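You operate a simulated robot arm through the tools that you are given. There is no shell and no other tool. Be economical: measure what you need, move in short steps, check, and stop when the job is done.

You run a simulated robot arm. Do the job below in one go: nothing can be reset, and whatever is moved stays where it is left.

JOB
Put things in order on the top of the pale bench. At the end: the silver padlock stands where the green filter stood; the green filter from the top of the pale bench stands where the teal collar stood; the white filter from the top of the pale bench stands where the gold brass plug stood; the gold brass plug from the top of the pale bench is on the blue plate; the teal collar stands where the white filter stood; whatever was shut is shut again. Leave all else as you found it, and nothing knocked over.

The check looks at the end state, three seconds after you hand in, the way a careful person would. Anything else that was tipped, shoved, dropped, spilled or broken makes it a failure.

ROBOT AND FRAMES
A 6-joint arm with a two-finger parallel gripper, fixed in place. Base frame: the origin is at the foot of the arm, x ahead of it, y to its left, z up; the work surface is at about z = 900. Readings come in mm, degrees, newtons and seconds.
With the tool pointing down near the work surface it reaches from about 240 to 640 mm from the base axis. Its first joint turns from -66.0 to 66.0 degrees. Payload 2.7 kg.
The tool frame sits at the grasp point between the pads (the TCP): z along the fingers, y along the line on which they close. The tips reach 23 mm beyond it. Largest opening 94 mm; finger width 38, thickness 10; the body of the gripper, 54 by 96 mm, starts 39 mm behind the TCP.
Orientation is that of the tool frame in the base frame, as [roll, pitch, yaw] about the fixed x, y, z axes, in that order (R = Rz(yaw) Ry(pitch) Rx(roll)). With the fingers straight down and closing along the base's y, the tool's x points along the base's -x, its y along +y and its z along -z.

CONTROLS
- The arm moves only by the tool play_rows. Its argument "targets" is a list of rows, each an object (a shift or turn left out is 0, a gripper value left out holds the last) with "travel": the shift along the tool's x, y, z in units of 40 mm (1.0 is 40 mm), a list of three; "delta_rot": the turn, a rotation vector about the tool's x, y, z in units of 4 degrees (1.0 is 4 degrees), a list of three; "grip": the finger opening in mm, from 0 to 94. In form: [{"travel": [dx, dy, dz], "delta_rot": [wx, wy, wz], "grip": grip}, ...]. A call has 1 to 12 rows; each row shifts and turns the commanded pose from where the row before left it, along the tool's axes as they then stand. A call with a number of a shift or a turn outside -1 to 1 is refused whole. Rows are played at 5 a second. More than 50 mm and 8.6 degrees between two rows, or a gripper value outside its range, and nothing of the call is played. Where a pose cannot be reached the arm comes as near as it can. A force on the tool above 40 N (or 10 N above the force at the start of the call, whichever is more), or a blocked arm, ends the call early, and 0.2 s more pass. The fingers move at their own pace (about 45 mm/s each) and stop on an object; they squeeze with about 41 N. The grip force told is the motor's: it shows also when the fingers shut on nothing. Time passes only in rows, and 0.2 s behind the last, so rows that do not move let the fingers close. The reply holds the time, the measured pose of the TCP, the force on the tool along the base axes, the opening and the grip force, in the units named above and with some noise.
- Cameras (640 x 400 px; columns grow to the right, rows downward): "scene" is fixed at [95.2, -460.1, 1388.4]; the picture's right is [0.49, -0.87, 0.00], its down [-0.61, -0.34, -0.72] and it looks along [0.63, 0.35, -0.70] (base axes); focal length 221 px, centre (320, 200). "wrist" rides on the gripper at [-39, 0, -44] in the tool frame; the picture's right is [0.00, -1.00, 0.00], its down [0.97, 0.00, -0.24] and it looks along [0.24, 0.00, 0.97] (tool axes); focal length 218 px, centre (320, 200). There is no depth. A picture from a camera that has moved, and an enlarged one, comes with that camera's place and axes in the base frame and with its lens.
- camera(camera): a new picture of that camera. The clock stands still meanwhile.
- zoom(camera, box): a new picture of the part [left, top, right, bottom] of that camera's present view, enlarged. The clock stands still meanwhile.
- job_done(): hands the job in; it is judged then, once.

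Go step by step. Nothing tells you positions but the pictures and the camera data: compare them with the known pose of the tool, close in by small moves and look again before you grip or let go. The budget is 120 turns and 84 pictures, counting those below and the enlarged ones. Unless the task says otherwise, let go and move clear before handing in.

The tools are called after "Request:" as a command line: name --argument value ..., lists and objects as JSON in quotes. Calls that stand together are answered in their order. play_rows: Moves the arm, as the interface text tells. Its arguments: {"type":"object","properties":{"targets":{"type":"array","items":{"type":"object","properties":{"travel":{"type":"array","items":{"type":"number"}},"delta_rot":{"type":"array","items":{"type":"number"}},"grip":{"type":"number"}}}}},"required":["targets"]} The other tools are called the same way: camera (camera) takes a picture; zoom (camera, box) takes an enlarged picture of a part of a camera's view; job_done () hands the job in.

At the start:

```text
time_s: 0.0
ee_pos: [383.6, -43.9, 1204.0]
tool_rot: [179.9, 0.1, 180.0]
wrist_force: [-0.8, -0.8, -0.9]
grip_width: 93.9
grasp_force: 0.0
```

scene: 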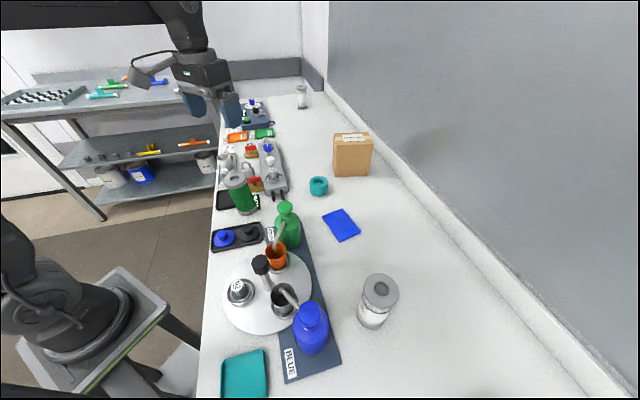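
wrist: 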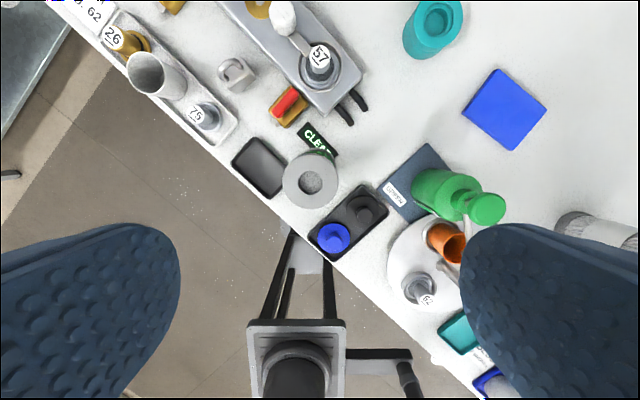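

I see a bench with many items: a green filter near the near-left edge, teal collar, white filter to the right, blue plate. I'll look closer at the crowded parts to find the padlock and the brass plug.

Request:
zoom --camera "scene" --box '[200, 80, 380, 200]'

Request:
zoom --camera "wrist" --box '[60, 0, 380, 200]'

Request:
zoom --camera "scene" --box '[200, 180, 420, 400]'

```text
3.33 times, centred on (290, 140) of scene
camera zoom: at [95.2, -460.1, 1388.4], right [0.49, -0.87, 0.0], down [-0.61, -0.34, -0.72], along [0.63, 0.35, -0.7], focal length 736 px, centre (420, 400)
```

zoom: 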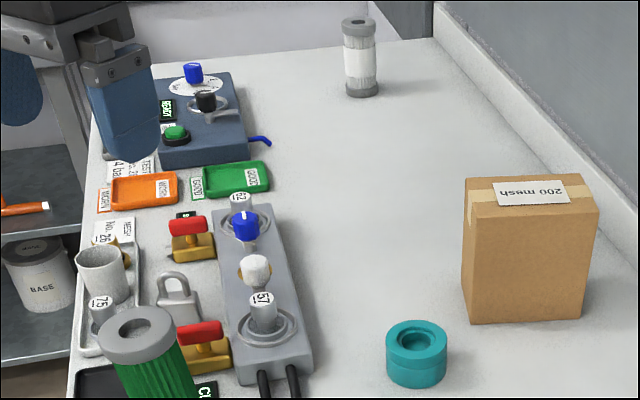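

```text
2.00 times, centred on (220, 100) of wrist
camera zoom: at [420.8, -46.3, 1248.1], right [0.0, -1.0, 0.0], down [-0.97, 0.0, 0.24], along [-0.24, 0.0, -0.97], focal length 436 px, centre (520, 400)
```

zoom: 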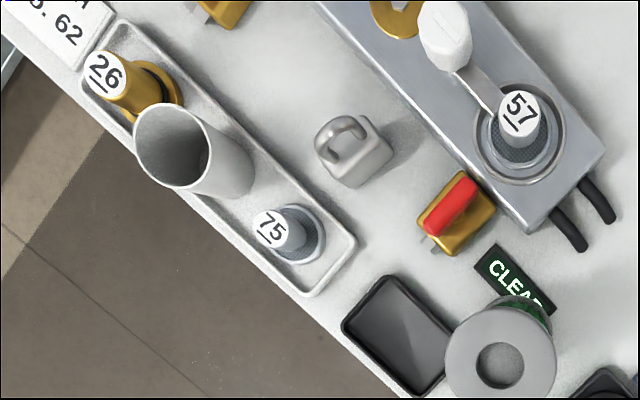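

```text
1.82 times, centred on (310, 290) of scene
camera zoom: at [95.2, -460.1, 1388.4], right [0.49, -0.87, 0.0], down [-0.61, -0.34, -0.72], along [0.63, 0.35, -0.7], focal length 402 px, centre (338, 36)
```

zoom: 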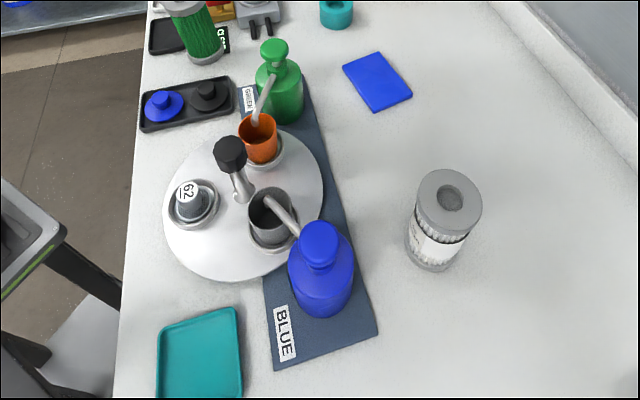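

The green filter seems almost straight under the tool, the plug "26" in the tray at about (553,196), and the padlock at about (516,74). The white filter within reach is at about (270,-481), since the far one is out of reach. I'll move over the tray to look closer.

Request:
play_rows --targets '[{"travel": [-0.5, 0.8, 0]}, {"travel": [-0.5, 0.8, 0]}, {"travel": [-0.5, 0.8, 0]}, {"travel": [-0.5, 0.8, 0]}, {"travel": [-0.5, 0.8, 0]}, {"travel": [-0.5, 0.8, 0]}, {"travel": [0, 0, 0]}]'

Request:
camera --camera "wrist"

Request:
camera --camera "scene"

```text
time_s: 1.6
ee_pos: [503.3, 147.7, 1202.3]
tool_rot: [-180.0, 0.1, 179.9]
wrist_force: [0.2, -0.1, 0.4]
grip_width: 93.9
grasp_force: 0.1
```

```text
78 pictures are left
camera wrist: at [540.2, 145.1, 1246.7], right [0.0, -1.0, 0.0], down [-0.97, 0.0, 0.24], along [-0.24, 0.0, -0.97], focal length 218 px, centre (320, 200)
```

wrist: 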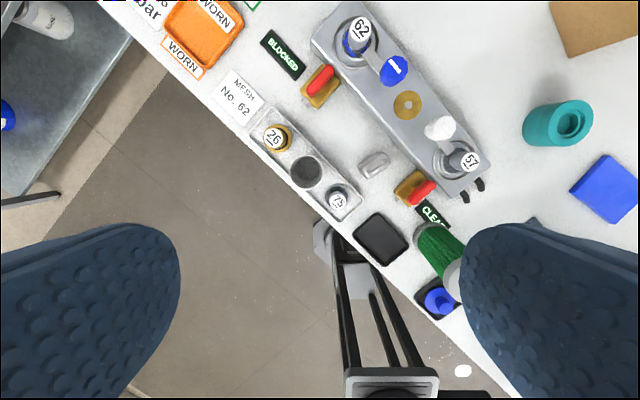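

```text
77 pictures are left
```

scene: 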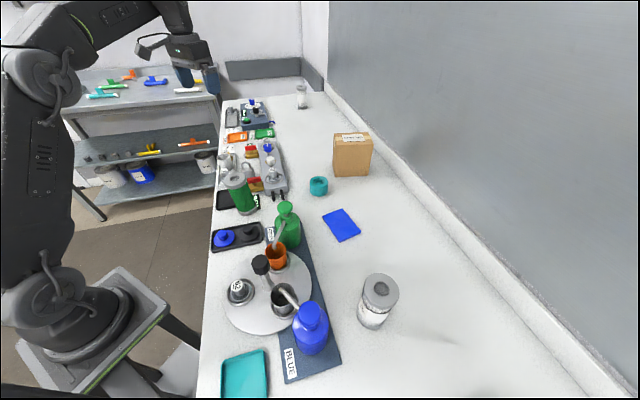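

The tray holds plug 26, a tube and plug 75 close together. I'll zoom in to measure clearances for the filter that must stand there.

Request:
zoom --camera "wrist" --box '[220, 90, 420, 230]'

Request:
zoom --camera "scene" --box '[205, 90, 305, 220]'

```text
2.86 times, centred on (320, 160) of wrist
camera zoom: at [540.2, 145.1, 1246.7], right [0.0, -1.0, 0.0], down [-0.97, 0.0, 0.24], along [-0.24, 0.0, -0.97], focal length 624 px, centre (320, 314)
```

zoom: 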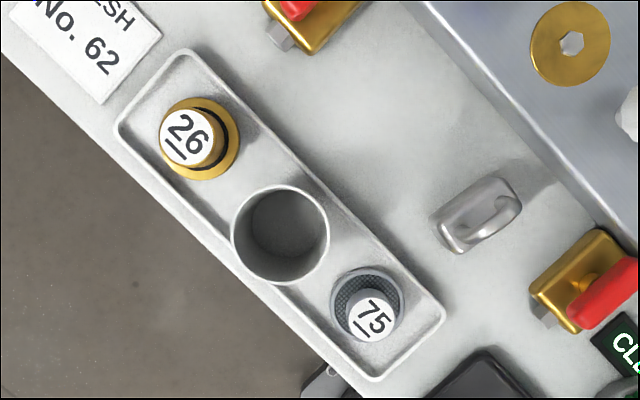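

```text
3.08 times, centred on (255, 155) of scene
camera zoom: at [95.2, -460.1, 1388.4], right [0.49, -0.87, 0.0], down [-0.61, -0.34, -0.72], along [0.63, 0.35, -0.7], focal length 680 px, centre (520, 338)
```

zoom: 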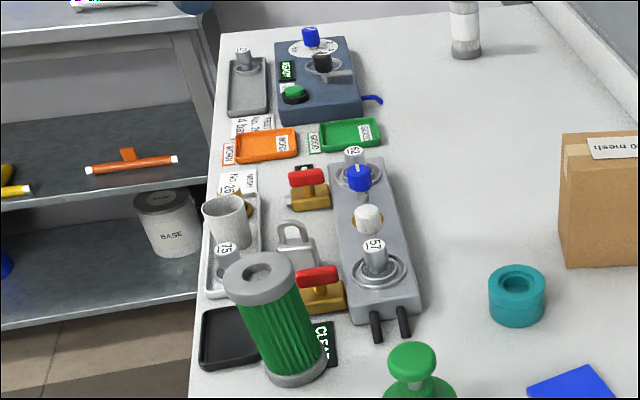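

There's also a gold disc with a hex hole on the grey device, so I need a closer look to tell which object is the brass plug.

Request:
play_rows --targets '[{"travel": [-0.3, -0.9, 0.5]}, {"travel": [-0.3, -0.9, 0.5]}, {"travel": [-0.3, -0.9, 0.5]}, {"travel": [0, 0, 0]}]'

Request:
camera --camera "wrist"

```text
time_s: 2.6
ee_pos: [537.7, 36.9, 1144.8]
tool_rot: [180.0, 0.0, 180.0]
wrist_force: [0.3, -0.2, 0.5]
grip_width: 93.9
grasp_force: 0.0
```

```text
74 pictures are left
camera wrist: at [575.0, 35.8, 1188.7], right [0.0, -1.0, 0.0], down [-0.97, 0.0, 0.24], along [-0.24, 0.0, -0.97], focal length 218 px, centre (320, 200)
```

wrist: 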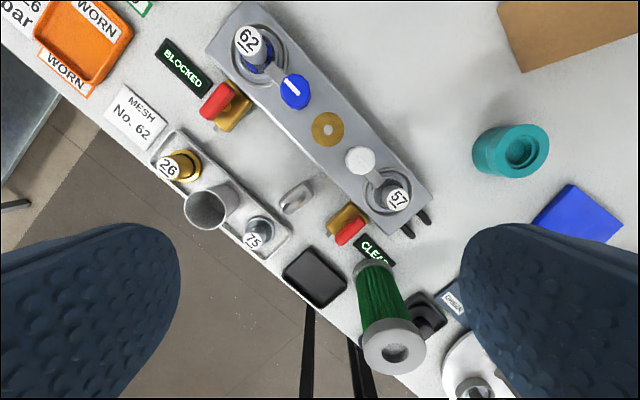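

Request:
zoom --camera "wrist" --box '[150, 0, 440, 200]'

Request:
zoom --camera "wrist" --box '[140, 130, 300, 260]'

```text
2.00 times, centred on (295, 100) of wrist
camera zoom: at [575.0, 35.8, 1188.7], right [0.0, -1.0, 0.0], down [-0.97, 0.0, 0.24], along [-0.24, 0.0, -0.97], focal length 436 px, centre (370, 400)
```

zoom: 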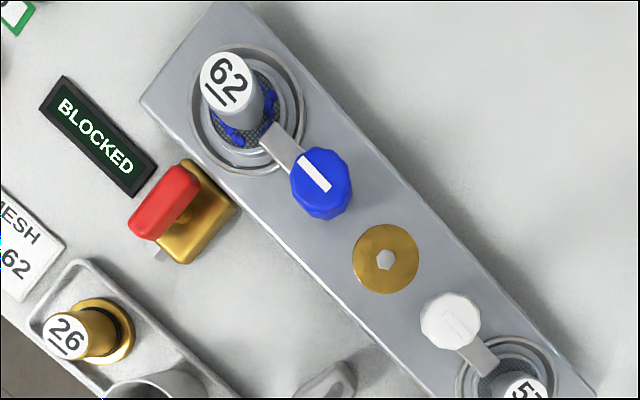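

```text
3.08 times, centred on (220, 195) of wrist
camera zoom: at [575.0, 35.8, 1188.7], right [0.0, -1.0, 0.0], down [-0.97, 0.0, 0.24], along [-0.24, 0.0, -0.97], focal length 672 px, centre (628, 215)
```

zoom: 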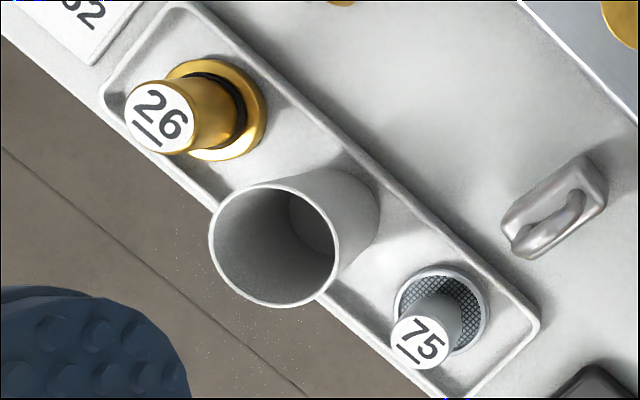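

The gold disc is bolted flat to the device, so plug "26" is the likely brass plug. The tray is narrow for a filter, though, so I'll tilt the wrist camera and check behind the box for another gold plug.

Request:
play_rows --targets '[{"travel": [0.4, -0.8, -0.3], "delta_rot": [0, -1, 0]}, {"travel": [0.4, -0.8, -0.3], "delta_rot": [0, -1, 0]}, {"travel": [0.4, -0.8, -0.3], "delta_rot": [0, -1, 0]}, {"travel": [0.4, -0.8, -0.3], "delta_rot": [0, -1, 0]}, {"travel": [0.4, -0.8, -0.3], "delta_rot": [0, -1, 0]}, {"travel": [0.4, -0.8, -0.3], "delta_rot": [0, -1, 0]}, {"delta_rot": [0, -1, 0]}, {"delta_rot": [0, -1, 0]}, {"delta_rot": [0, -1, 0]}, {"delta_rot": [0, -1, 0]}, {"travel": [0, 0, 0]}]'

Request:
camera --camera "wrist"

```text
time_s: 5.0
ee_pos: [432.3, -154.5, 1197.1]
tool_rot: [179.9, 40.2, 180.0]
wrist_force: [-0.1, -0.6, 0.2]
grip_width: 93.7
grasp_force: 0.1
```

```text
71 pictures are left
camera wrist: at [432.9, -154.9, 1256.6], right [0.0, -1.0, 0.0], down [-0.9, 0.0, -0.44], along [0.44, 0.0, -0.9], focal length 218 px, centre (320, 200)
```

wrist: 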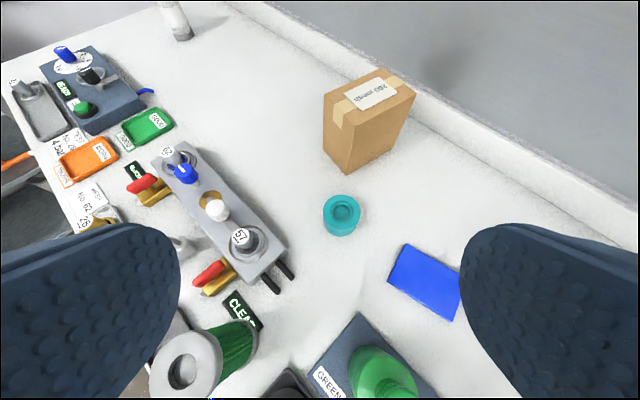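

No other gold plug shows, so plug "26" at about (550,207) is the one, and spacing to the tube (about 63 mm) leaves room for a filter. I'll level the tool and go over the plug.

Request:
play_rows --targets '[{"travel": [0, 0.9, 0], "delta_rot": [0, 1, 0]}, {"travel": [0, 0.9, 0], "delta_rot": [0, 1, 0]}, {"travel": [0, 0.9, 0], "delta_rot": [0, 1, 0]}, {"travel": [0, 0.9, 0], "delta_rot": [0, 1, 0]}, {"travel": [0, 0.9, 0], "delta_rot": [0, 1, 0]}, {"travel": [0, 0.9, 0], "delta_rot": [0, 1, 0]}, {"travel": [0, 0.9, 0], "delta_rot": [0, 1, 0]}, {"travel": [0, 0.9, 0], "delta_rot": [0, 1, 0]}, {"travel": [0, 0.9, 0], "delta_rot": [0, 1, 0]}, {"travel": [0, 0.9, 0], "delta_rot": [0, 1, 0]}, {"travel": [0, 0, 0]}]'

Request:
play_rows --targets '[{"travel": [-0.9, 0, 0.5]}, {"travel": [-0.9, 0, 0.5]}, {"travel": [-0.9, 0, 0.5]}, {"delta_rot": [0, 0, -1]}, {"delta_rot": [0, 0, -2]}, {"delta_rot": [0, 0, -1]}]'

```text
time_s: 7.4
ee_pos: [430.2, 208.2, 1198.6]
tool_rot: [-180.0, 0.0, -180.0]
wrist_force: [0.5, 0.6, 0.2]
grip_width: 94.2
grasp_force: 0.0
```

```text
refused: -2 is not a number from -1 to 1
```

The tool is level at (430,208). Now I'll move forward, lower and yaw.

Request:
play_rows --targets '[{"travel": [-1, 0, 0.7]}, {"travel": [-1, 0, 0.7]}, {"travel": [-1, 0, 0.7]}, {"delta_rot": [0, 0, -1]}, {"delta_rot": [0, 0, -1]}, {"delta_rot": [0, 0, -1]}, {"delta_rot": [0, 0, -1]}, {"delta_rot": [0, 0, -1]}, {"delta_rot": [0, 0, -1]}, {"delta_rot": [0, 0, -1]}, {"delta_rot": [0, 0, -1]}, {"delta_rot": [0, 0, -1]}]'

Request:
play_rows --targets '[{"delta_rot": [0, 0, -1]}, {"delta_rot": [0, 0, -1], "grip": 60}, {"travel": [0, 0, 0]}]'

Request:
camera --camera "wrist"

```text
time_s: 10.0
ee_pos: [552.9, 207.4, 1114.2]
tool_rot: [180.0, 0.0, -143.9]
wrist_force: [-0.4, -0.2, 0.0]
grip_width: 94.2
grasp_force: 0.0
```

```text
time_s: 10.8
ee_pos: [553.2, 206.9, 1112.6]
tool_rot: [-179.9, 0.1, -136.0]
wrist_force: [0.4, -0.5, -0.5]
grip_width: 59.9
grasp_force: 0.1
```

```text
70 pictures are left
camera wrist: at [579.5, 233.2, 1157.8], right [0.7, -0.72, 0.0], down [-0.7, -0.68, 0.24], along [-0.17, -0.17, -0.97], focal length 218 px, centre (320, 200)
```

wrist: 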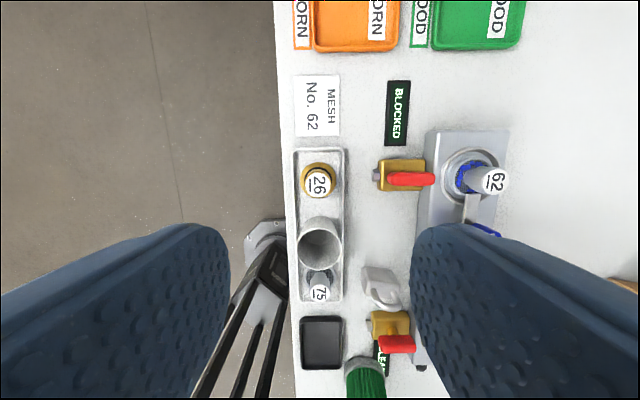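

The tool is aligned with the tray and nearly centred over the plug. I'll zoom to refine.

Request:
zoom --camera "wrist" --box '[280, 140, 360, 310]'

```text
2.35 times, centred on (320, 225) of wrist
camera zoom: at [579.5, 233.2, 1157.8], right [0.7, -0.72, 0.0], down [-0.7, -0.68, 0.24], along [-0.17, -0.17, -0.97], focal length 514 px, centre (320, 141)
```

zoom: 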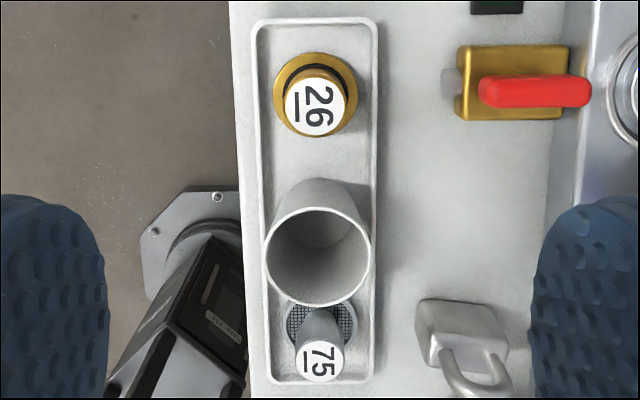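

The plug is 2 mm off in tool y, with a stem of about 25 mm and a top near z=940. I'll descend straddling it and take a look before closing.

Request:
play_rows --targets '[{"travel": [0, 0.05, 0.85]}, {"travel": [0, 0, 0.85]}, {"travel": [0, 0, 0.85]}, {"travel": [0, 0, 0.85]}, {"travel": [0, 0, 0.7]}, {"travel": [0, 0, 0]}]'

Request:
camera --camera "wrist"

```text
time_s: 12.2
ee_pos: [551.6, 207.5, 950.3]
tool_rot: [180.0, -0.1, -136.1]
wrist_force: [0.2, -0.5, -0.5]
grip_width: 60.0
grasp_force: 0.0
```

```text
68 pictures are left
camera wrist: at [578.5, 233.5, 994.2], right [0.69, -0.72, 0.0], down [-0.7, -0.67, 0.24], along [-0.17, -0.17, -0.97], focal length 218 px, centre (320, 200)
```

wrist: 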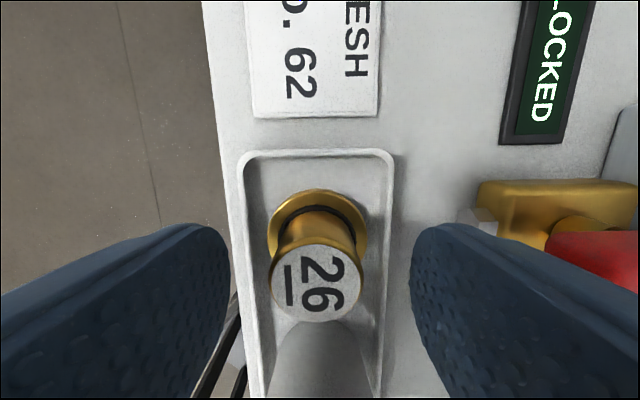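

The plug is centred between the fingers, with its top near 942 and the flange top near 907. I'll lower a bit more and close on the stem.

Request:
play_rows --targets '[{"travel": [0, 0, 0.3]}, {"travel": [0, 0, 0], "grip": 15}, {"grip": 15}, {"grip": 15}, {"grip": 15}, {"grip": 15}]'

```text
time_s: 13.6
ee_pos: [553.1, 209.0, 938.5]
tool_rot: [179.9, 0.0, -136.0]
wrist_force: [-0.3, -0.2, 0.0]
grip_width: 27.0
grasp_force: 41.0
```

It's gripped at 27 mm. I'll lift it straight up and travel towards the blue plate, near (475,-317).

Request:
play_rows --targets '[{"travel": [0, 0, -0.5], "grip": 15}, {"travel": [0, 0, -1]}, {"travel": [0, 0, -1]}, {"travel": [0, 0, -1]}, {"travel": [0, 0, -0.8]}, {"travel": [0.75, -0.577, 0]}, {"travel": [0.75, -0.577, 0]}, {"travel": [0.75, -0.577, 0]}, {"travel": [0.75, -0.577, 0]}, {"travel": [0.75, -0.577, 0]}, {"travel": [0.75, -0.577, 0]}]'

Request:
play_rows --targets '[{"travel": [0.75, -0.577, 0]}, {"travel": [0.75, -0.577, 0]}, {"travel": [0.75, -0.577, 0]}, {"travel": [0.75, -0.577, 0]}, {"travel": [0.75, -0.577, 0]}, {"travel": [0.75, -0.577, 0]}, {"travel": [0, 0, 0]}]'

Request:
camera --camera "wrist"

Request:
camera --camera "scene"

```text
time_s: 16.0
ee_pos: [518.3, -15.9, 1107.9]
tool_rot: [180.0, 0.0, -136.0]
wrist_force: [0.1, -0.6, -1.7]
grip_width: 26.8
grasp_force: 40.5
```

```text
time_s: 17.6
ee_pos: [485.1, -241.9, 1110.0]
tool_rot: [180.0, -0.1, -136.0]
wrist_force: [0.8, -0.5, -1.6]
grip_width: 27.0
grasp_force: 40.6
```

```text
67 pictures are left
camera wrist: at [512.0, -216.2, 1155.1], right [0.7, -0.72, 0.0], down [-0.7, -0.67, 0.24], along [-0.17, -0.17, -0.97], focal length 218 px, centre (320, 200)
```

wrist: 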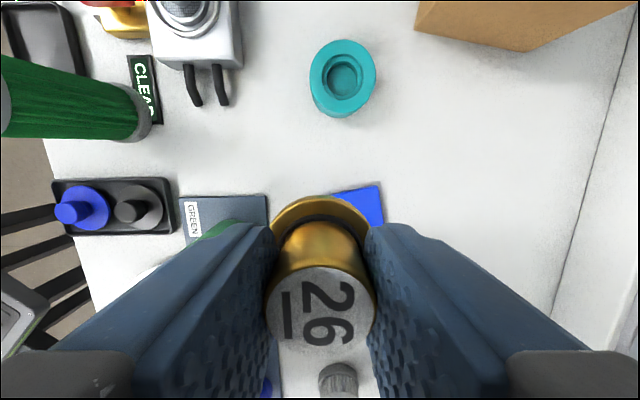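

```text
66 pictures are left
```

scene: 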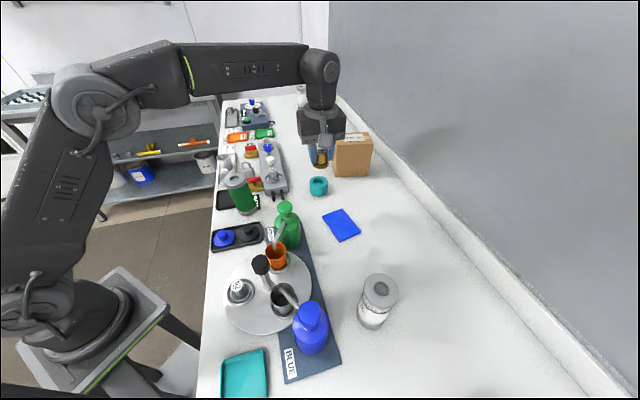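

The plug is held upright. I'll move over the plate centre at about (473,-317) and drop partway, then check from the scene camera.

Request:
play_rows --targets '[{"travel": [0.76, -0.57, 0]}, {"travel": [0.76, -0.57, 0]}, {"travel": [0, 0, 1]}, {"travel": [0, 0, 1]}, {"travel": [0, 0, 0.9]}, {"travel": [0, 0, 0]}]'

Request:
zoom --camera "scene" --box '[280, 160, 400, 260]'

Request:
camera --camera "wrist"

```text
time_s: 19.0
ee_pos: [473.8, -315.4, 994.2]
tool_rot: [180.0, 0.1, -136.0]
wrist_force: [-0.3, 0.7, -3.2]
grip_width: 27.0
grasp_force: 41.1
```

```text
4.00 times, centred on (340, 210) of scene
camera zoom: at [95.2, -460.1, 1388.4], right [0.49, -0.87, 0.0], down [-0.61, -0.34, -0.72], along [0.63, 0.35, -0.7], focal length 884 px, centre (240, 160)
```

zoom: 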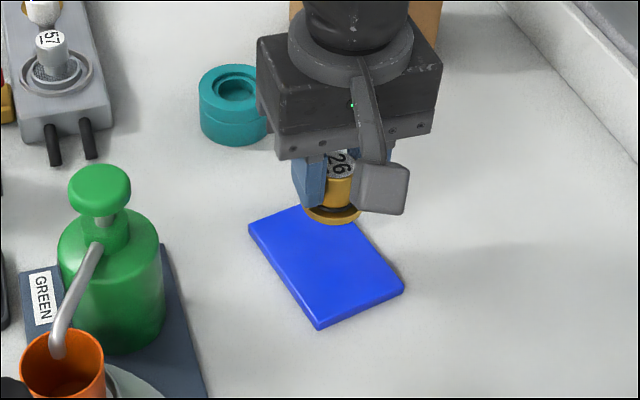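

```text
64 pictures are left
camera wrist: at [501.1, -290.9, 1037.9], right [0.69, -0.72, 0.0], down [-0.7, -0.67, 0.24], along [-0.17, -0.17, -0.97], focal length 218 px, centre (320, 200)
```

wrist: 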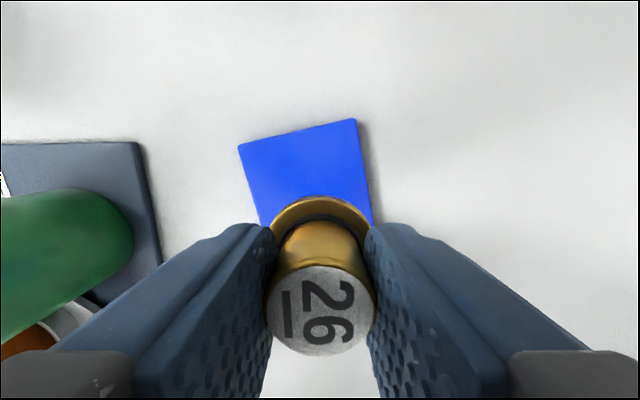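

The plug lines up with the plate centre. The plate top is around z=908–910, so I'll lower to just above contact.

Request:
play_rows --targets '[{"travel": [0, 0, 0.6]}, {"travel": [0, 0, 0.45]}, {"travel": [0, 0, 0.05]}, {"travel": [0, 0, 0]}]'

Request:
zoom --camera "scene" --box '[300, 190, 380, 250]'

```text
time_s: 20.0
ee_pos: [471.4, -316.2, 950.2]
tool_rot: [180.0, 0.0, -136.0]
wrist_force: [0.7, 0.3, -1.0]
grip_width: 27.2
grasp_force: 41.3
```

```text
6.67 times, centred on (340, 220) of scene
camera zoom: at [95.2, -460.1, 1388.4], right [0.49, -0.87, 0.0], down [-0.61, -0.34, -0.72], along [0.63, 0.35, -0.7], focal length 1473 px, centre (187, 67)
```

zoom: 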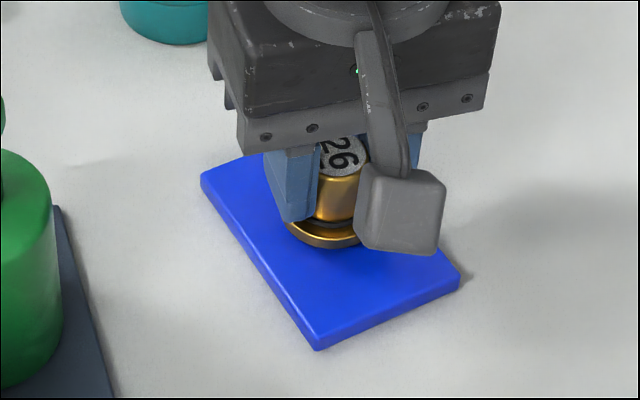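

It's close to contact. I'll step down 2 mm at a time and watch the force.

Request:
play_rows --targets '[{"travel": [0, 0, 0.05]}, {"travel": [0, 0, 0.05]}, {"travel": [0, 0, 0]}]'

Request:
play_rows --targets '[{"travel": [0, 0, 0.05]}, {"travel": [0, 0, 0.0]}]'

```text
time_s: 20.8
ee_pos: [473.2, -316.4, 945.7]
tool_rot: [179.9, 0.0, -136.1]
wrist_force: [-0.3, 0.3, -1.7]
grip_width: 27.1
grasp_force: 41.0
```

```text
time_s: 21.4
ee_pos: [474.1, -315.5, 945.1]
tool_rot: [-179.8, 0.0, -136.0]
wrist_force: [-1.1, 2.5, 8.4]
grip_width: 27.2
grasp_force: 40.6
```

That's contact (8 N upward). I'll release and rise.

Request:
play_rows --targets '[{"travel": [0, 0, -0.02], "grip": 34}, {"grip": 50}, {"grip": 60}, {"grip": 60}, {"travel": [0, 0, -0.5], "grip": 70}, {"travel": [0, 0, -1]}, {"travel": [0, 0, -1]}, {"travel": [0, 0, -1]}, {"travel": [0, 0, -1]}, {"travel": [0, 0, 0]}]'

Request:
camera --camera "wrist"

Request:
zoom --camera "scene" --box '[280, 180, 420, 340]'

```text
time_s: 23.6
ee_pos: [472.8, -314.8, 1125.8]
tool_rot: [-179.9, 0.0, -136.0]
wrist_force: [1.1, 0.2, -0.4]
grip_width: 70.3
grasp_force: 0.1
```

```text
62 pictures are left
camera wrist: at [499.9, -289.8, 1169.0], right [0.69, -0.72, 0.0], down [-0.7, -0.67, 0.24], along [-0.17, -0.17, -0.97], focal length 218 px, centre (320, 200)
```

wrist: 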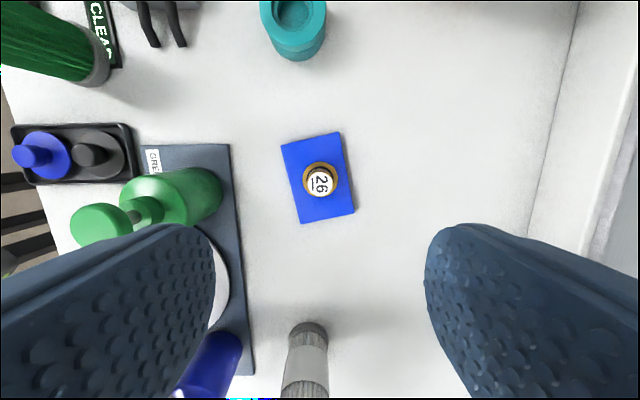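

```text
2.50 times, centred on (350, 260) of scene
camera zoom: at [95.2, -460.1, 1388.4], right [0.49, -0.87, 0.0], down [-0.61, -0.34, -0.72], along [0.63, 0.35, -0.7], focal length 552 px, centre (245, 50)
```

zoom: 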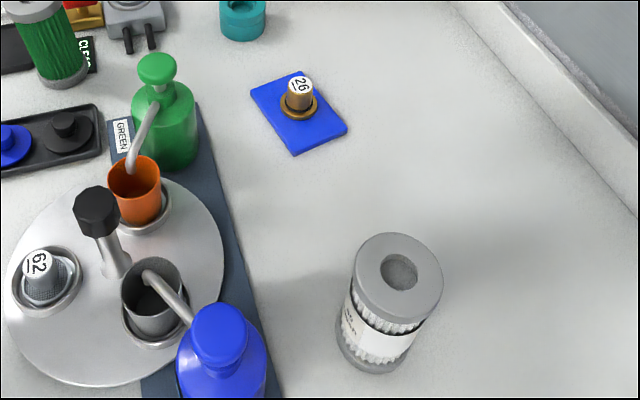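

The plug stands well on the plate. Next is the white filter near (288,-472), which I'll approach at height.

Request:
play_rows --targets '[{"travel": [0.86, 0.06, 0], "grip": 94}, {"travel": [0.86, 0.06, 0]}, {"travel": [0.86, 0.06, 0]}, {"travel": [0.86, 0.06, 0]}, {"travel": [0.86, 0.06, 0]}, {"travel": [0.86, 0.06, 0]}, {"travel": [0.86, 0.06, 0]}, {"travel": [0, 0, 0]}]'

Request:
camera --camera "wrist"

```text
time_s: 25.4
ee_pos: [288.5, -470.3, 1123.9]
tool_rot: [-180.0, 0.0, -136.0]
wrist_force: [0.7, 0.1, -1.3]
grip_width: 94.2
grasp_force: 0.1
```

```text
60 pictures are left
camera wrist: at [315.1, -445.5, 1167.9], right [0.7, -0.72, 0.0], down [-0.7, -0.67, 0.24], along [-0.17, -0.17, -0.97], focal length 218 px, centre (320, 200)
```

wrist: 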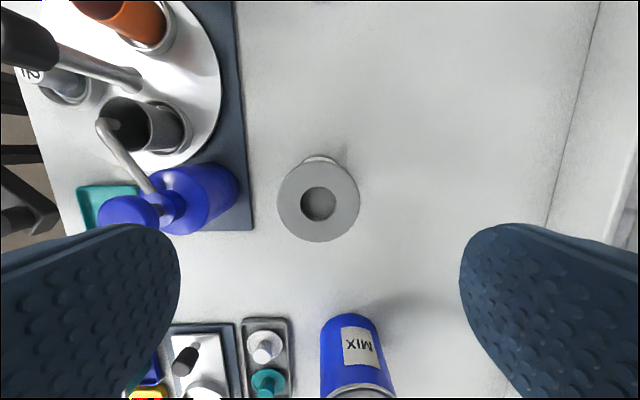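

The tool is centred on the filter, about 60 mm across with its top near z=1015. I'll descend to TCP z≈990, keeping the palm clear of the top, and close.

Request:
play_rows --targets '[{"travel": [0, 0, 0.9]}, {"travel": [0, 0, 0.9]}, {"travel": [0, 0, 0.9]}, {"travel": [0, 0, 0.65]}, {"travel": [0, 0, 0]}]'

Request:
camera --camera "wrist"

Request:
zoom --camera "scene" --box '[300, 230, 460, 380]'

```text
time_s: 26.6
ee_pos: [287.1, -471.0, 990.9]
tool_rot: [-180.0, -0.1, -136.0]
wrist_force: [0.4, 0.4, 0.0]
grip_width: 94.1
grasp_force: 0.0
```

```text
59 pictures are left
camera wrist: at [314.5, -445.3, 1035.2], right [0.69, -0.72, 0.0], down [-0.7, -0.67, 0.24], along [-0.17, -0.17, -0.97], focal length 218 px, centre (320, 200)
```

wrist: 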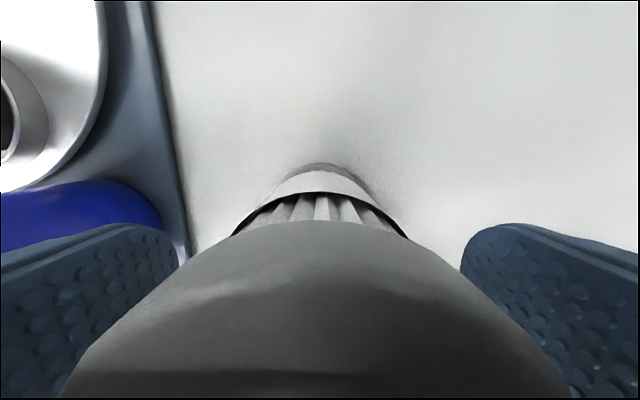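

```text
2.67 times, centred on (380, 305) of scene
camera zoom: at [95.2, -460.1, 1388.4], right [0.49, -0.87, 0.0], down [-0.61, -0.34, -0.72], along [0.63, 0.35, -0.7], focal length 589 px, centre (160, -80)
```

zoom: 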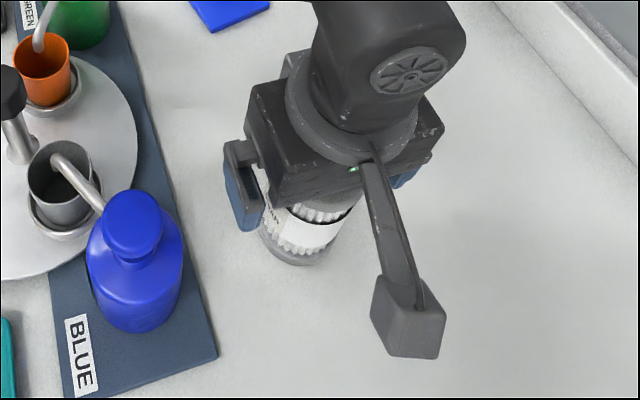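

The filter is centred between the pads. Closing.

Request:
play_rows --targets '[{"grip": 64}, {"grip": 50}, {"grip": 50}, {"grip": 50}, {"grip": 50}]'

```text
time_s: 27.8
ee_pos: [288.2, -471.7, 991.6]
tool_rot: [179.8, 0.0, -135.9]
wrist_force: [-0.4, 0.1, -0.2]
grip_width: 58.5
grasp_force: 41.2
```

It's gripped at 58.5 mm. I'll lift and carry it over to the plug's old spot at (552,208).

Request:
play_rows --targets '[{"travel": [0, 0, -0.4]}, {"travel": [0, 0, -0.95]}, {"travel": [0, 0, -0.95]}, {"travel": [0, 0, -0.95]}, {"travel": [0, 0, -0.95]}, {"travel": [-0.8275, 0.381, 0]}, {"travel": [-0.8275, 0.381, 0]}, {"travel": [-0.8275, 0.381, 0]}, {"travel": [-0.8275, 0.381, 0]}, {"travel": [-0.8275, 0.381, 0]}, {"travel": [-0.8275, 0.381, 0]}, {"travel": [-0.8275, 0.381, 0]}]'

Request:
play_rows --targets '[{"travel": [-0.8275, 0.381, 0]}, {"travel": [-0.8275, 0.381, 0]}, {"travel": [-0.8275, 0.381, 0]}, {"travel": [-0.8275, 0.381, 0]}, {"travel": [-0.8275, 0.381, 0]}, {"travel": [-0.8275, 0.381, 0]}, {"travel": [-0.8275, 0.381, 0]}, {"travel": [-0.8275, 0.381, 0]}, {"travel": [-0.8275, 0.381, 0]}, {"travel": [-0.8275, 0.381, 0]}, {"travel": [-0.8275, 0.381, 0]}, {"travel": [0, 0, 0]}]'

Request:
camera --camera "wrist"

```text
time_s: 30.4
ee_pos: [378.2, -232.9, 1159.0]
tool_rot: [-180.0, 0.0, -136.0]
wrist_force: [0.1, 0.0, -0.8]
grip_width: 58.7
grasp_force: 40.7
```

```text
time_s: 33.0
ee_pos: [529.2, 140.9, 1159.7]
tool_rot: [180.0, 0.1, -136.1]
wrist_force: [0.4, 0.5, -1.1]
grip_width: 59.1
grasp_force: 40.9
```

```text
57 pictures are left
camera wrist: at [554.8, 165.5, 1203.7], right [0.69, -0.72, 0.0], down [-0.7, -0.67, 0.24], along [-0.17, -0.17, -0.97], focal length 218 px, centre (320, 200)
```

wrist: 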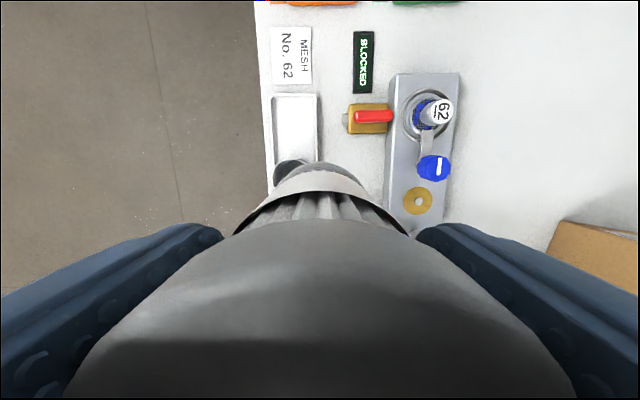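

The filter is held level with about 70 mm to go. I'll move above the spot and descend to a little above the tray.

Request:
play_rows --targets '[{"travel": [-0.79, 0.405, 0]}, {"travel": [-0.79, 0.405, 0]}, {"travel": [0, 0, 0]}, {"travel": [0, 0, 0.9]}, {"travel": [0, 0, 0.9]}, {"travel": [0, 0, 0.9]}, {"travel": [0, 0, 0.6]}, {"travel": [0, 0, 0]}]'

Request:
camera --camera "wrist"

Request:
zoom --camera "scene" --box '[200, 100, 300, 220]'

```text
time_s: 34.8
ee_pos: [541.9, 204.6, 1024.8]
tool_rot: [-180.0, 0.0, -135.9]
wrist_force: [0.6, -0.4, -0.6]
grip_width: 59.1
grasp_force: 40.9
out of reach, approached as far as the arm can: row 2
```

```text
56 pictures are left
camera wrist: at [569.2, 230.0, 1069.0], right [0.69, -0.72, 0.0], down [-0.7, -0.67, 0.24], along [-0.17, -0.17, -0.97], focal length 218 px, centre (320, 200)
```

wrist: 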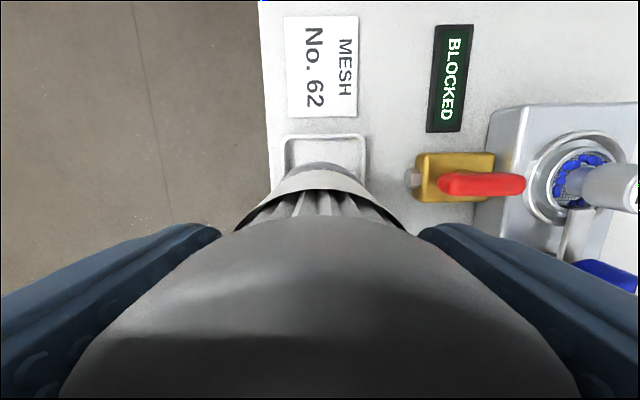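

```text
3.33 times, centred on (250, 160) of scene
camera zoom: at [95.2, -460.1, 1388.4], right [0.49, -0.87, 0.0], down [-0.61, -0.34, -0.72], along [0.63, 0.35, -0.7], focal length 736 px, centre (553, 333)
```

zoom: 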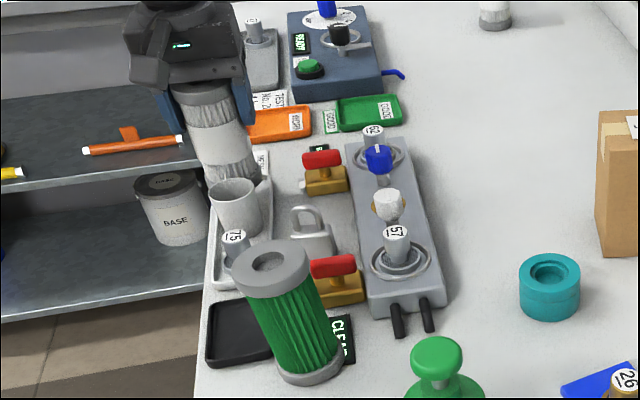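

The arm fell short at height and is now at (542,205), with about 11 mm left to go. I'll correct that while still above the tray.

Request:
play_rows --targets '[{"travel": [-0.25, -0.115, 0]}, {"travel": [0, 0, 0]}, {"travel": [0, 0, 0]}]'

Request:
zoom --camera "wrist" --box '[220, 60, 460, 240]'

Request:
zoom --camera "scene" --box '[215, 120, 275, 180]'

```text
time_s: 35.6
ee_pos: [553.2, 206.7, 1024.5]
tool_rot: [-180.0, 0.1, -135.9]
wrist_force: [0.5, 0.2, -0.9]
grip_width: 59.0
grasp_force: 40.7
```

```text
2.22 times, centred on (340, 150) of wrist
camera zoom: at [579.9, 233.1, 1068.8], right [0.69, -0.72, 0.0], down [-0.7, -0.67, 0.24], along [-0.17, -0.17, -0.97], focal length 485 px, centre (276, 311)
```

zoom: 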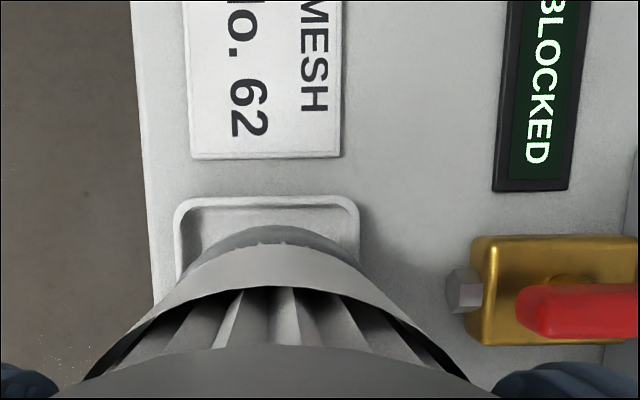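

```text
6.67 times, centred on (245, 150) of scene
camera zoom: at [95.2, -460.1, 1388.4], right [0.49, -0.87, 0.0], down [-0.61, -0.34, -0.72], along [0.63, 0.35, -0.7], focal length 1473 px, centre (820, 533)
```

zoom: 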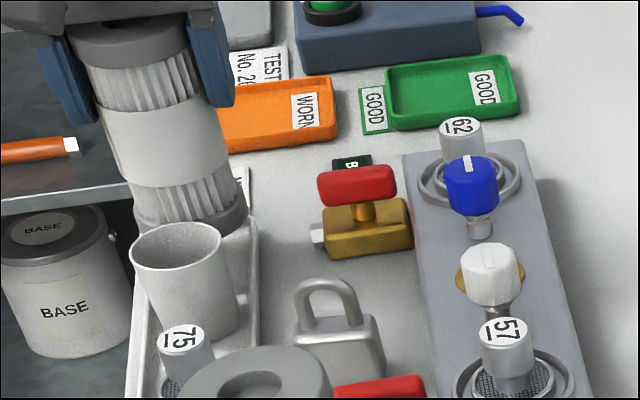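

The filter is over the tray and about 2–3 mm right of its centre line. I'll correct that and lower towards contact.

Request:
play_rows --targets '[{"travel": [0, 0.05, 0.25]}, {"travel": [0, 0, 0.25]}, {"travel": [0, 0, 0]}]'

Request:
play_rows --targets '[{"travel": [0, 0, 0.05]}, {"travel": [0, 0, 0]}]'

Request:
play_rows --targets '[{"travel": [0, 0, 0.05]}, {"travel": [0, 0, 0]}]'

Request:
zoom --camera "scene" --box '[215, 120, 275, 180]'

```text
time_s: 36.4
ee_pos: [550.9, 208.5, 1003.8]
tool_rot: [-179.9, 0.0, -136.0]
wrist_force: [0.2, -0.9, -0.8]
grip_width: 58.6
grasp_force: 40.5
```

```text
time_s: 37.0
ee_pos: [552.0, 208.3, 1002.9]
tool_rot: [-179.9, 0.2, -136.0]
wrist_force: [-1.9, -1.2, 6.3]
grip_width: 59.2
grasp_force: 41.0
```

```text
time_s: 37.6
ee_pos: [552.0, 206.8, 1003.6]
tool_rot: [-179.9, 0.3, -135.9]
wrist_force: [-8.0, -2.3, 28.9]
grip_width: 59.1
grasp_force: 41.1
```

```text
6.67 times, centred on (245, 150) of scene
camera zoom: at [94.5, -460.4, 1388.4], right [0.49, -0.87, 0.0], down [-0.61, -0.34, -0.72], along [0.63, 0.35, -0.7], focal length 1473 px, centre (820, 533)
```

zoom: 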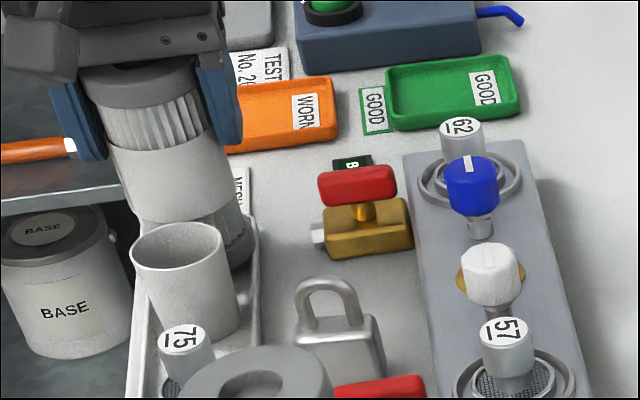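

Contact came at TCP z≈1003, so the filter rests on the tray rims. I'll check the centring across the tray before letting go.

Request:
play_rows --targets '[{"travel": [0, 0, -0.06]}, {"travel": [0, 0, 0]}]'

Request:
zoom --camera "wrist" --box '[240, 80, 400, 240]'

```text
time_s: 38.2
ee_pos: [551.6, 208.0, 1002.7]
tool_rot: [-179.9, 0.1, -136.1]
wrist_force: [0.4, 0.3, 18.6]
grip_width: 59.1
grasp_force: 41.0
```

```text
2.50 times, centred on (320, 160) of wrist
camera zoom: at [578.5, 234.3, 1047.2], right [0.69, -0.72, 0.0], down [-0.7, -0.67, 0.24], along [-0.17, -0.17, -0.97], focal length 546 px, centre (320, 300)
```

zoom: 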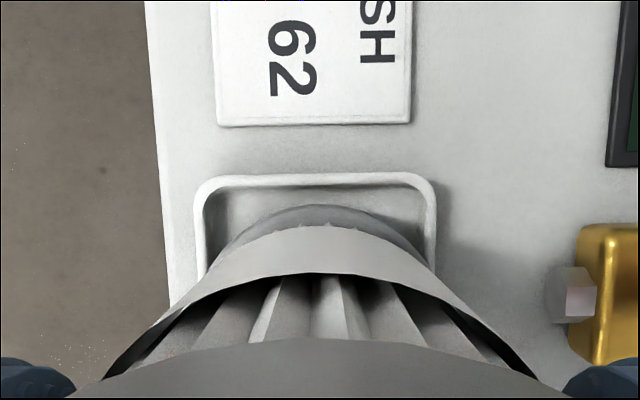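

It sits about 1.4 mm right of centre, and the rims only overlap by about 2.4 mm. I'll lift slightly, shift, and set it down again.

Request:
play_rows --targets '[{"travel": [0, 0, -0.1]}, {"travel": [0, 0.035, 0]}, {"travel": [0, 0, 0]}]'

Request:
play_rows --targets '[{"travel": [0, 0, 0.05]}, {"travel": [0, 0, 0]}]'

Request:
zoom --camera "wrist" --box '[260, 120, 380, 200]'

```text
time_s: 39.0
ee_pos: [549.5, 209.5, 1004.7]
tool_rot: [179.9, -0.2, -136.0]
wrist_force: [-0.4, -0.3, -1.2]
grip_width: 58.7
grasp_force: 41.0
```

```text
time_s: 39.6
ee_pos: [549.9, 208.9, 1004.3]
tool_rot: [180.0, 0.0, -136.0]
wrist_force: [-0.2, 0.3, -0.5]
grip_width: 59.0
grasp_force: 41.1
```

```text
5.00 times, centred on (320, 160) of wrist
camera zoom: at [576.9, 235.2, 1047.6], right [0.69, -0.72, 0.0], down [-0.7, -0.67, 0.24], along [-0.17, -0.17, -0.97], focal length 1091 px, centre (320, 400)
```

zoom: 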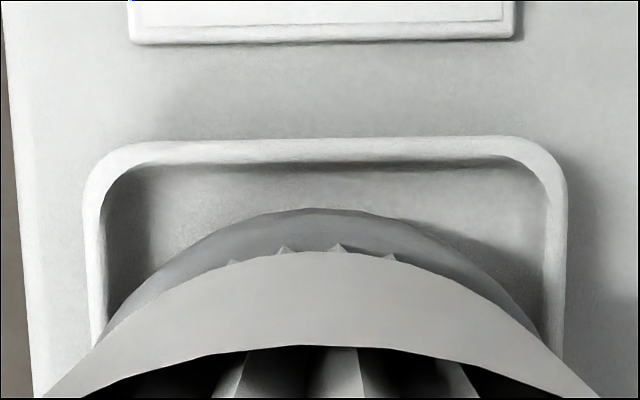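

Now it's centred within about 1 mm. Lowering to contact.

Request:
play_rows --targets '[{"travel": [0, 0, 0.04]}, {"travel": [0, 0, 0]}]'

```text
time_s: 40.2
ee_pos: [549.7, 210.2, 1003.9]
tool_rot: [180.0, 0.0, -136.0]
wrist_force: [-1.5, -0.8, 5.9]
grip_width: 59.1
grasp_force: 40.8
```

In contact. I'll open slowly and rise.

Request:
play_rows --targets '[{"grip": 63}, {"grip": 68}, {"grip": 78}, {"grip": 78}, {"travel": [0, 0, 0], "grip": 78}]'

Request:
zoom --camera "scene" --box '[200, 90, 300, 190]'

```text
time_s: 41.4
ee_pos: [550.9, 208.7, 1001.7]
tool_rot: [179.9, 0.0, -135.9]
wrist_force: [1.3, -0.2, -0.9]
grip_width: 78.2
grasp_force: 0.1
```

```text
4.00 times, centred on (250, 140) of scene
camera zoom: at [95.2, -460.1, 1388.4], right [0.49, -0.87, 0.0], down [-0.61, -0.34, -0.72], along [0.63, 0.35, -0.7], focal length 884 px, centre (600, 440)
```

zoom: 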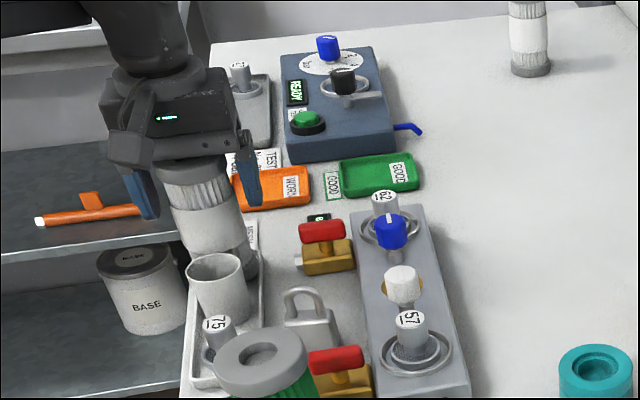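

The white filter stands in place. I'll rise and go to the teal collar at about (562,-197).

Request:
play_rows --targets '[{"travel": [0, 0, -0.8]}, {"travel": [0, 0, -0.8]}, {"travel": [0, 0, -0.9]}, {"travel": [0.686, -0.749, 0]}, {"travel": [0.686, -0.749, 0]}, {"travel": [0.686, -0.749, 0]}, {"travel": [0.686, -0.749, 0]}, {"travel": [0.686, -0.749, 0]}, {"travel": [0.686, -0.749, 0]}, {"travel": [0.686, -0.749, 0]}, {"travel": [0.686, -0.749, 0]}]'

Request:
play_rows --targets '[{"travel": [0.686, -0.749, 0]}, {"travel": [0.686, -0.749, 0]}, {"travel": [0, 0, 0]}]'

Request:
camera --camera "wrist"

Request:
zoom --camera "scene" --box '[200, 90, 360, 220]'

```text
time_s: 43.8
ee_pos: [559.8, -114.2, 1099.9]
tool_rot: [180.0, 0.0, -135.9]
wrist_force: [0.7, 0.0, -0.2]
grip_width: 78.0
grasp_force: 0.0
```

```text
time_s: 44.6
ee_pos: [560.6, -197.1, 1101.3]
tool_rot: [180.0, 0.0, -135.9]
wrist_force: [-0.4, 0.7, 0.5]
grip_width: 78.0
grasp_force: 0.2
```

```text
48 pictures are left
camera wrist: at [587.5, -171.7, 1145.9], right [0.69, -0.72, 0.0], down [-0.7, -0.67, 0.24], along [-0.17, -0.17, -0.97], focal length 218 px, centre (320, 200)
```

wrist: 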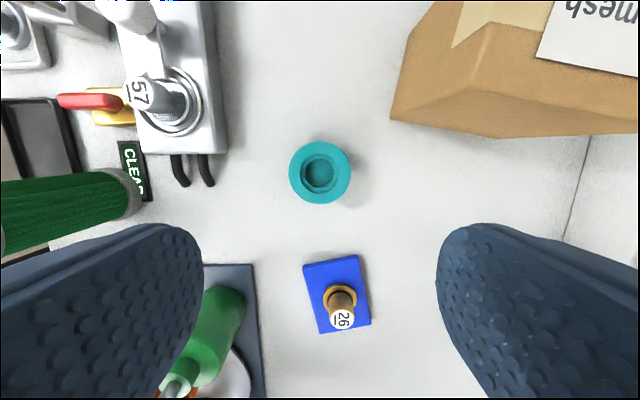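

```text
3.08 times, centred on (280, 155) of scene
camera zoom: at [95.2, -460.1, 1388.4], right [0.49, -0.87, 0.0], down [-0.61, -0.34, -0.72], along [0.63, 0.35, -0.7], focal length 680 px, centre (443, 338)
```

zoom: 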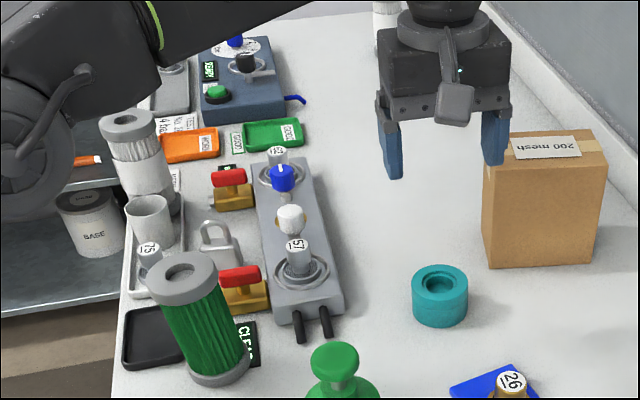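

The collar is about 15 mm back in tool x, about 59 mm across and 40 mm tall. I'll shift, open wide and descend partway to recheck.

Request:
play_rows --targets '[{"travel": [-0.38, 0, 0], "grip": 92}, {"travel": [0, 0, 0.8]}, {"travel": [0, 0, 0.8]}, {"travel": [0, 0, 0.65]}, {"travel": [0, 0, 0]}]'

Request:
camera --camera "wrist"

```text
time_s: 45.8
ee_pos: [572.5, -185.8, 1011.6]
tool_rot: [179.9, 0.0, -136.1]
wrist_force: [0.2, 0.1, -0.4]
grip_width: 91.9
grasp_force: 0.0
```

```text
46 pictures are left
camera wrist: at [599.6, -160.2, 1055.6], right [0.69, -0.72, 0.0], down [-0.7, -0.67, 0.24], along [-0.17, -0.17, -0.97], focal length 218 px, centre (320, 200)
```

wrist: 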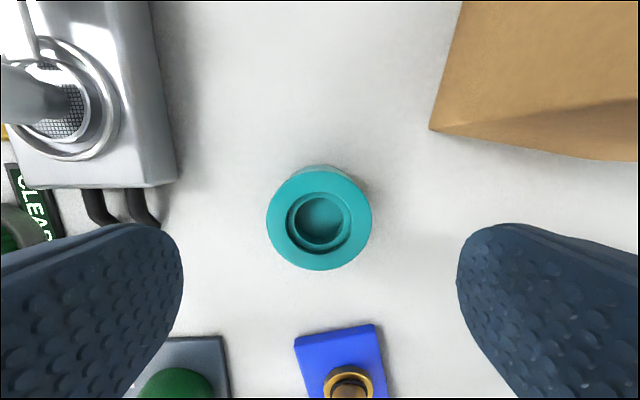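

The collar is centred now. I'll descend to z≈931 and close.

Request:
play_rows --targets '[{"travel": [0, 0, 0.8]}, {"travel": [0, 0, 0.8]}, {"travel": [0, 0, 0.4]}, {"travel": [0, 0, 0]}, {"grip": 70}, {"grip": 50}, {"grip": 50}, {"grip": 50}, {"grip": 50}]'

```text
time_s: 47.8
ee_pos: [571.4, -186.4, 930.5]
tool_rot: [180.0, -0.1, -136.0]
wrist_force: [0.3, 0.7, -0.2]
grip_width: 59.8
grasp_force: 41.0
```

Collar gripped at 59.8 mm; its old spot was (572,-186). I'll lift it and carry it to the white filter's old spot at (288,-471).

Request:
play_rows --targets '[{"travel": [0, 0, -0.5]}, {"travel": [0, 0, -1]}, {"travel": [0, 0, -1]}, {"travel": [0, 0, -0.8]}, {"travel": [0.837, -0.016, 0]}, {"travel": [0.837, -0.016, 0]}, {"travel": [0.837, -0.016, 0]}, {"travel": [0.837, -0.016, 0]}, {"travel": [0.837, -0.016, 0]}, {"travel": [0.837, -0.016, 0]}]'

Request:
play_rows --targets '[{"travel": [0.837, -0.016, 0]}, {"travel": [0.837, -0.016, 0]}, {"travel": [0.837, -0.016, 0]}, {"travel": [0.837, -0.016, 0]}, {"travel": [0.837, -0.016, 0]}, {"travel": [0.837, -0.016, 0]}, {"travel": [0, 0, 0]}]'

Request:
camera --camera "scene"

```text
time_s: 50.0
ee_pos: [432.0, -329.0, 1063.8]
tool_rot: [-179.9, 0.0, -136.0]
wrist_force: [-0.6, -0.1, -2.2]
grip_width: 59.5
grasp_force: 41.0
```

```text
time_s: 51.6
ee_pos: [288.4, -471.1, 1064.7]
tool_rot: [-180.0, 0.0, -135.9]
wrist_force: [-0.8, -0.2, -1.7]
grip_width: 59.4
grasp_force: 41.1
```

```text
45 pictures are left
```

scene: 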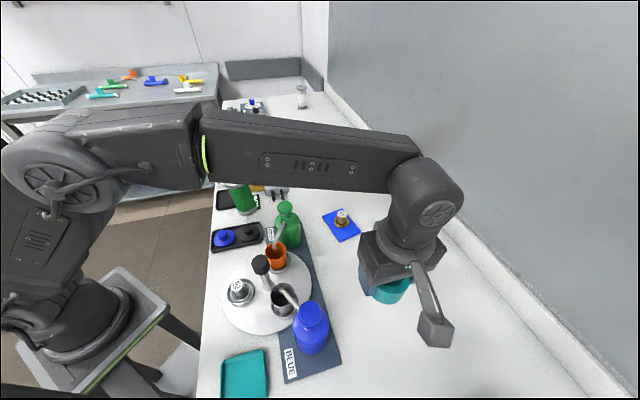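

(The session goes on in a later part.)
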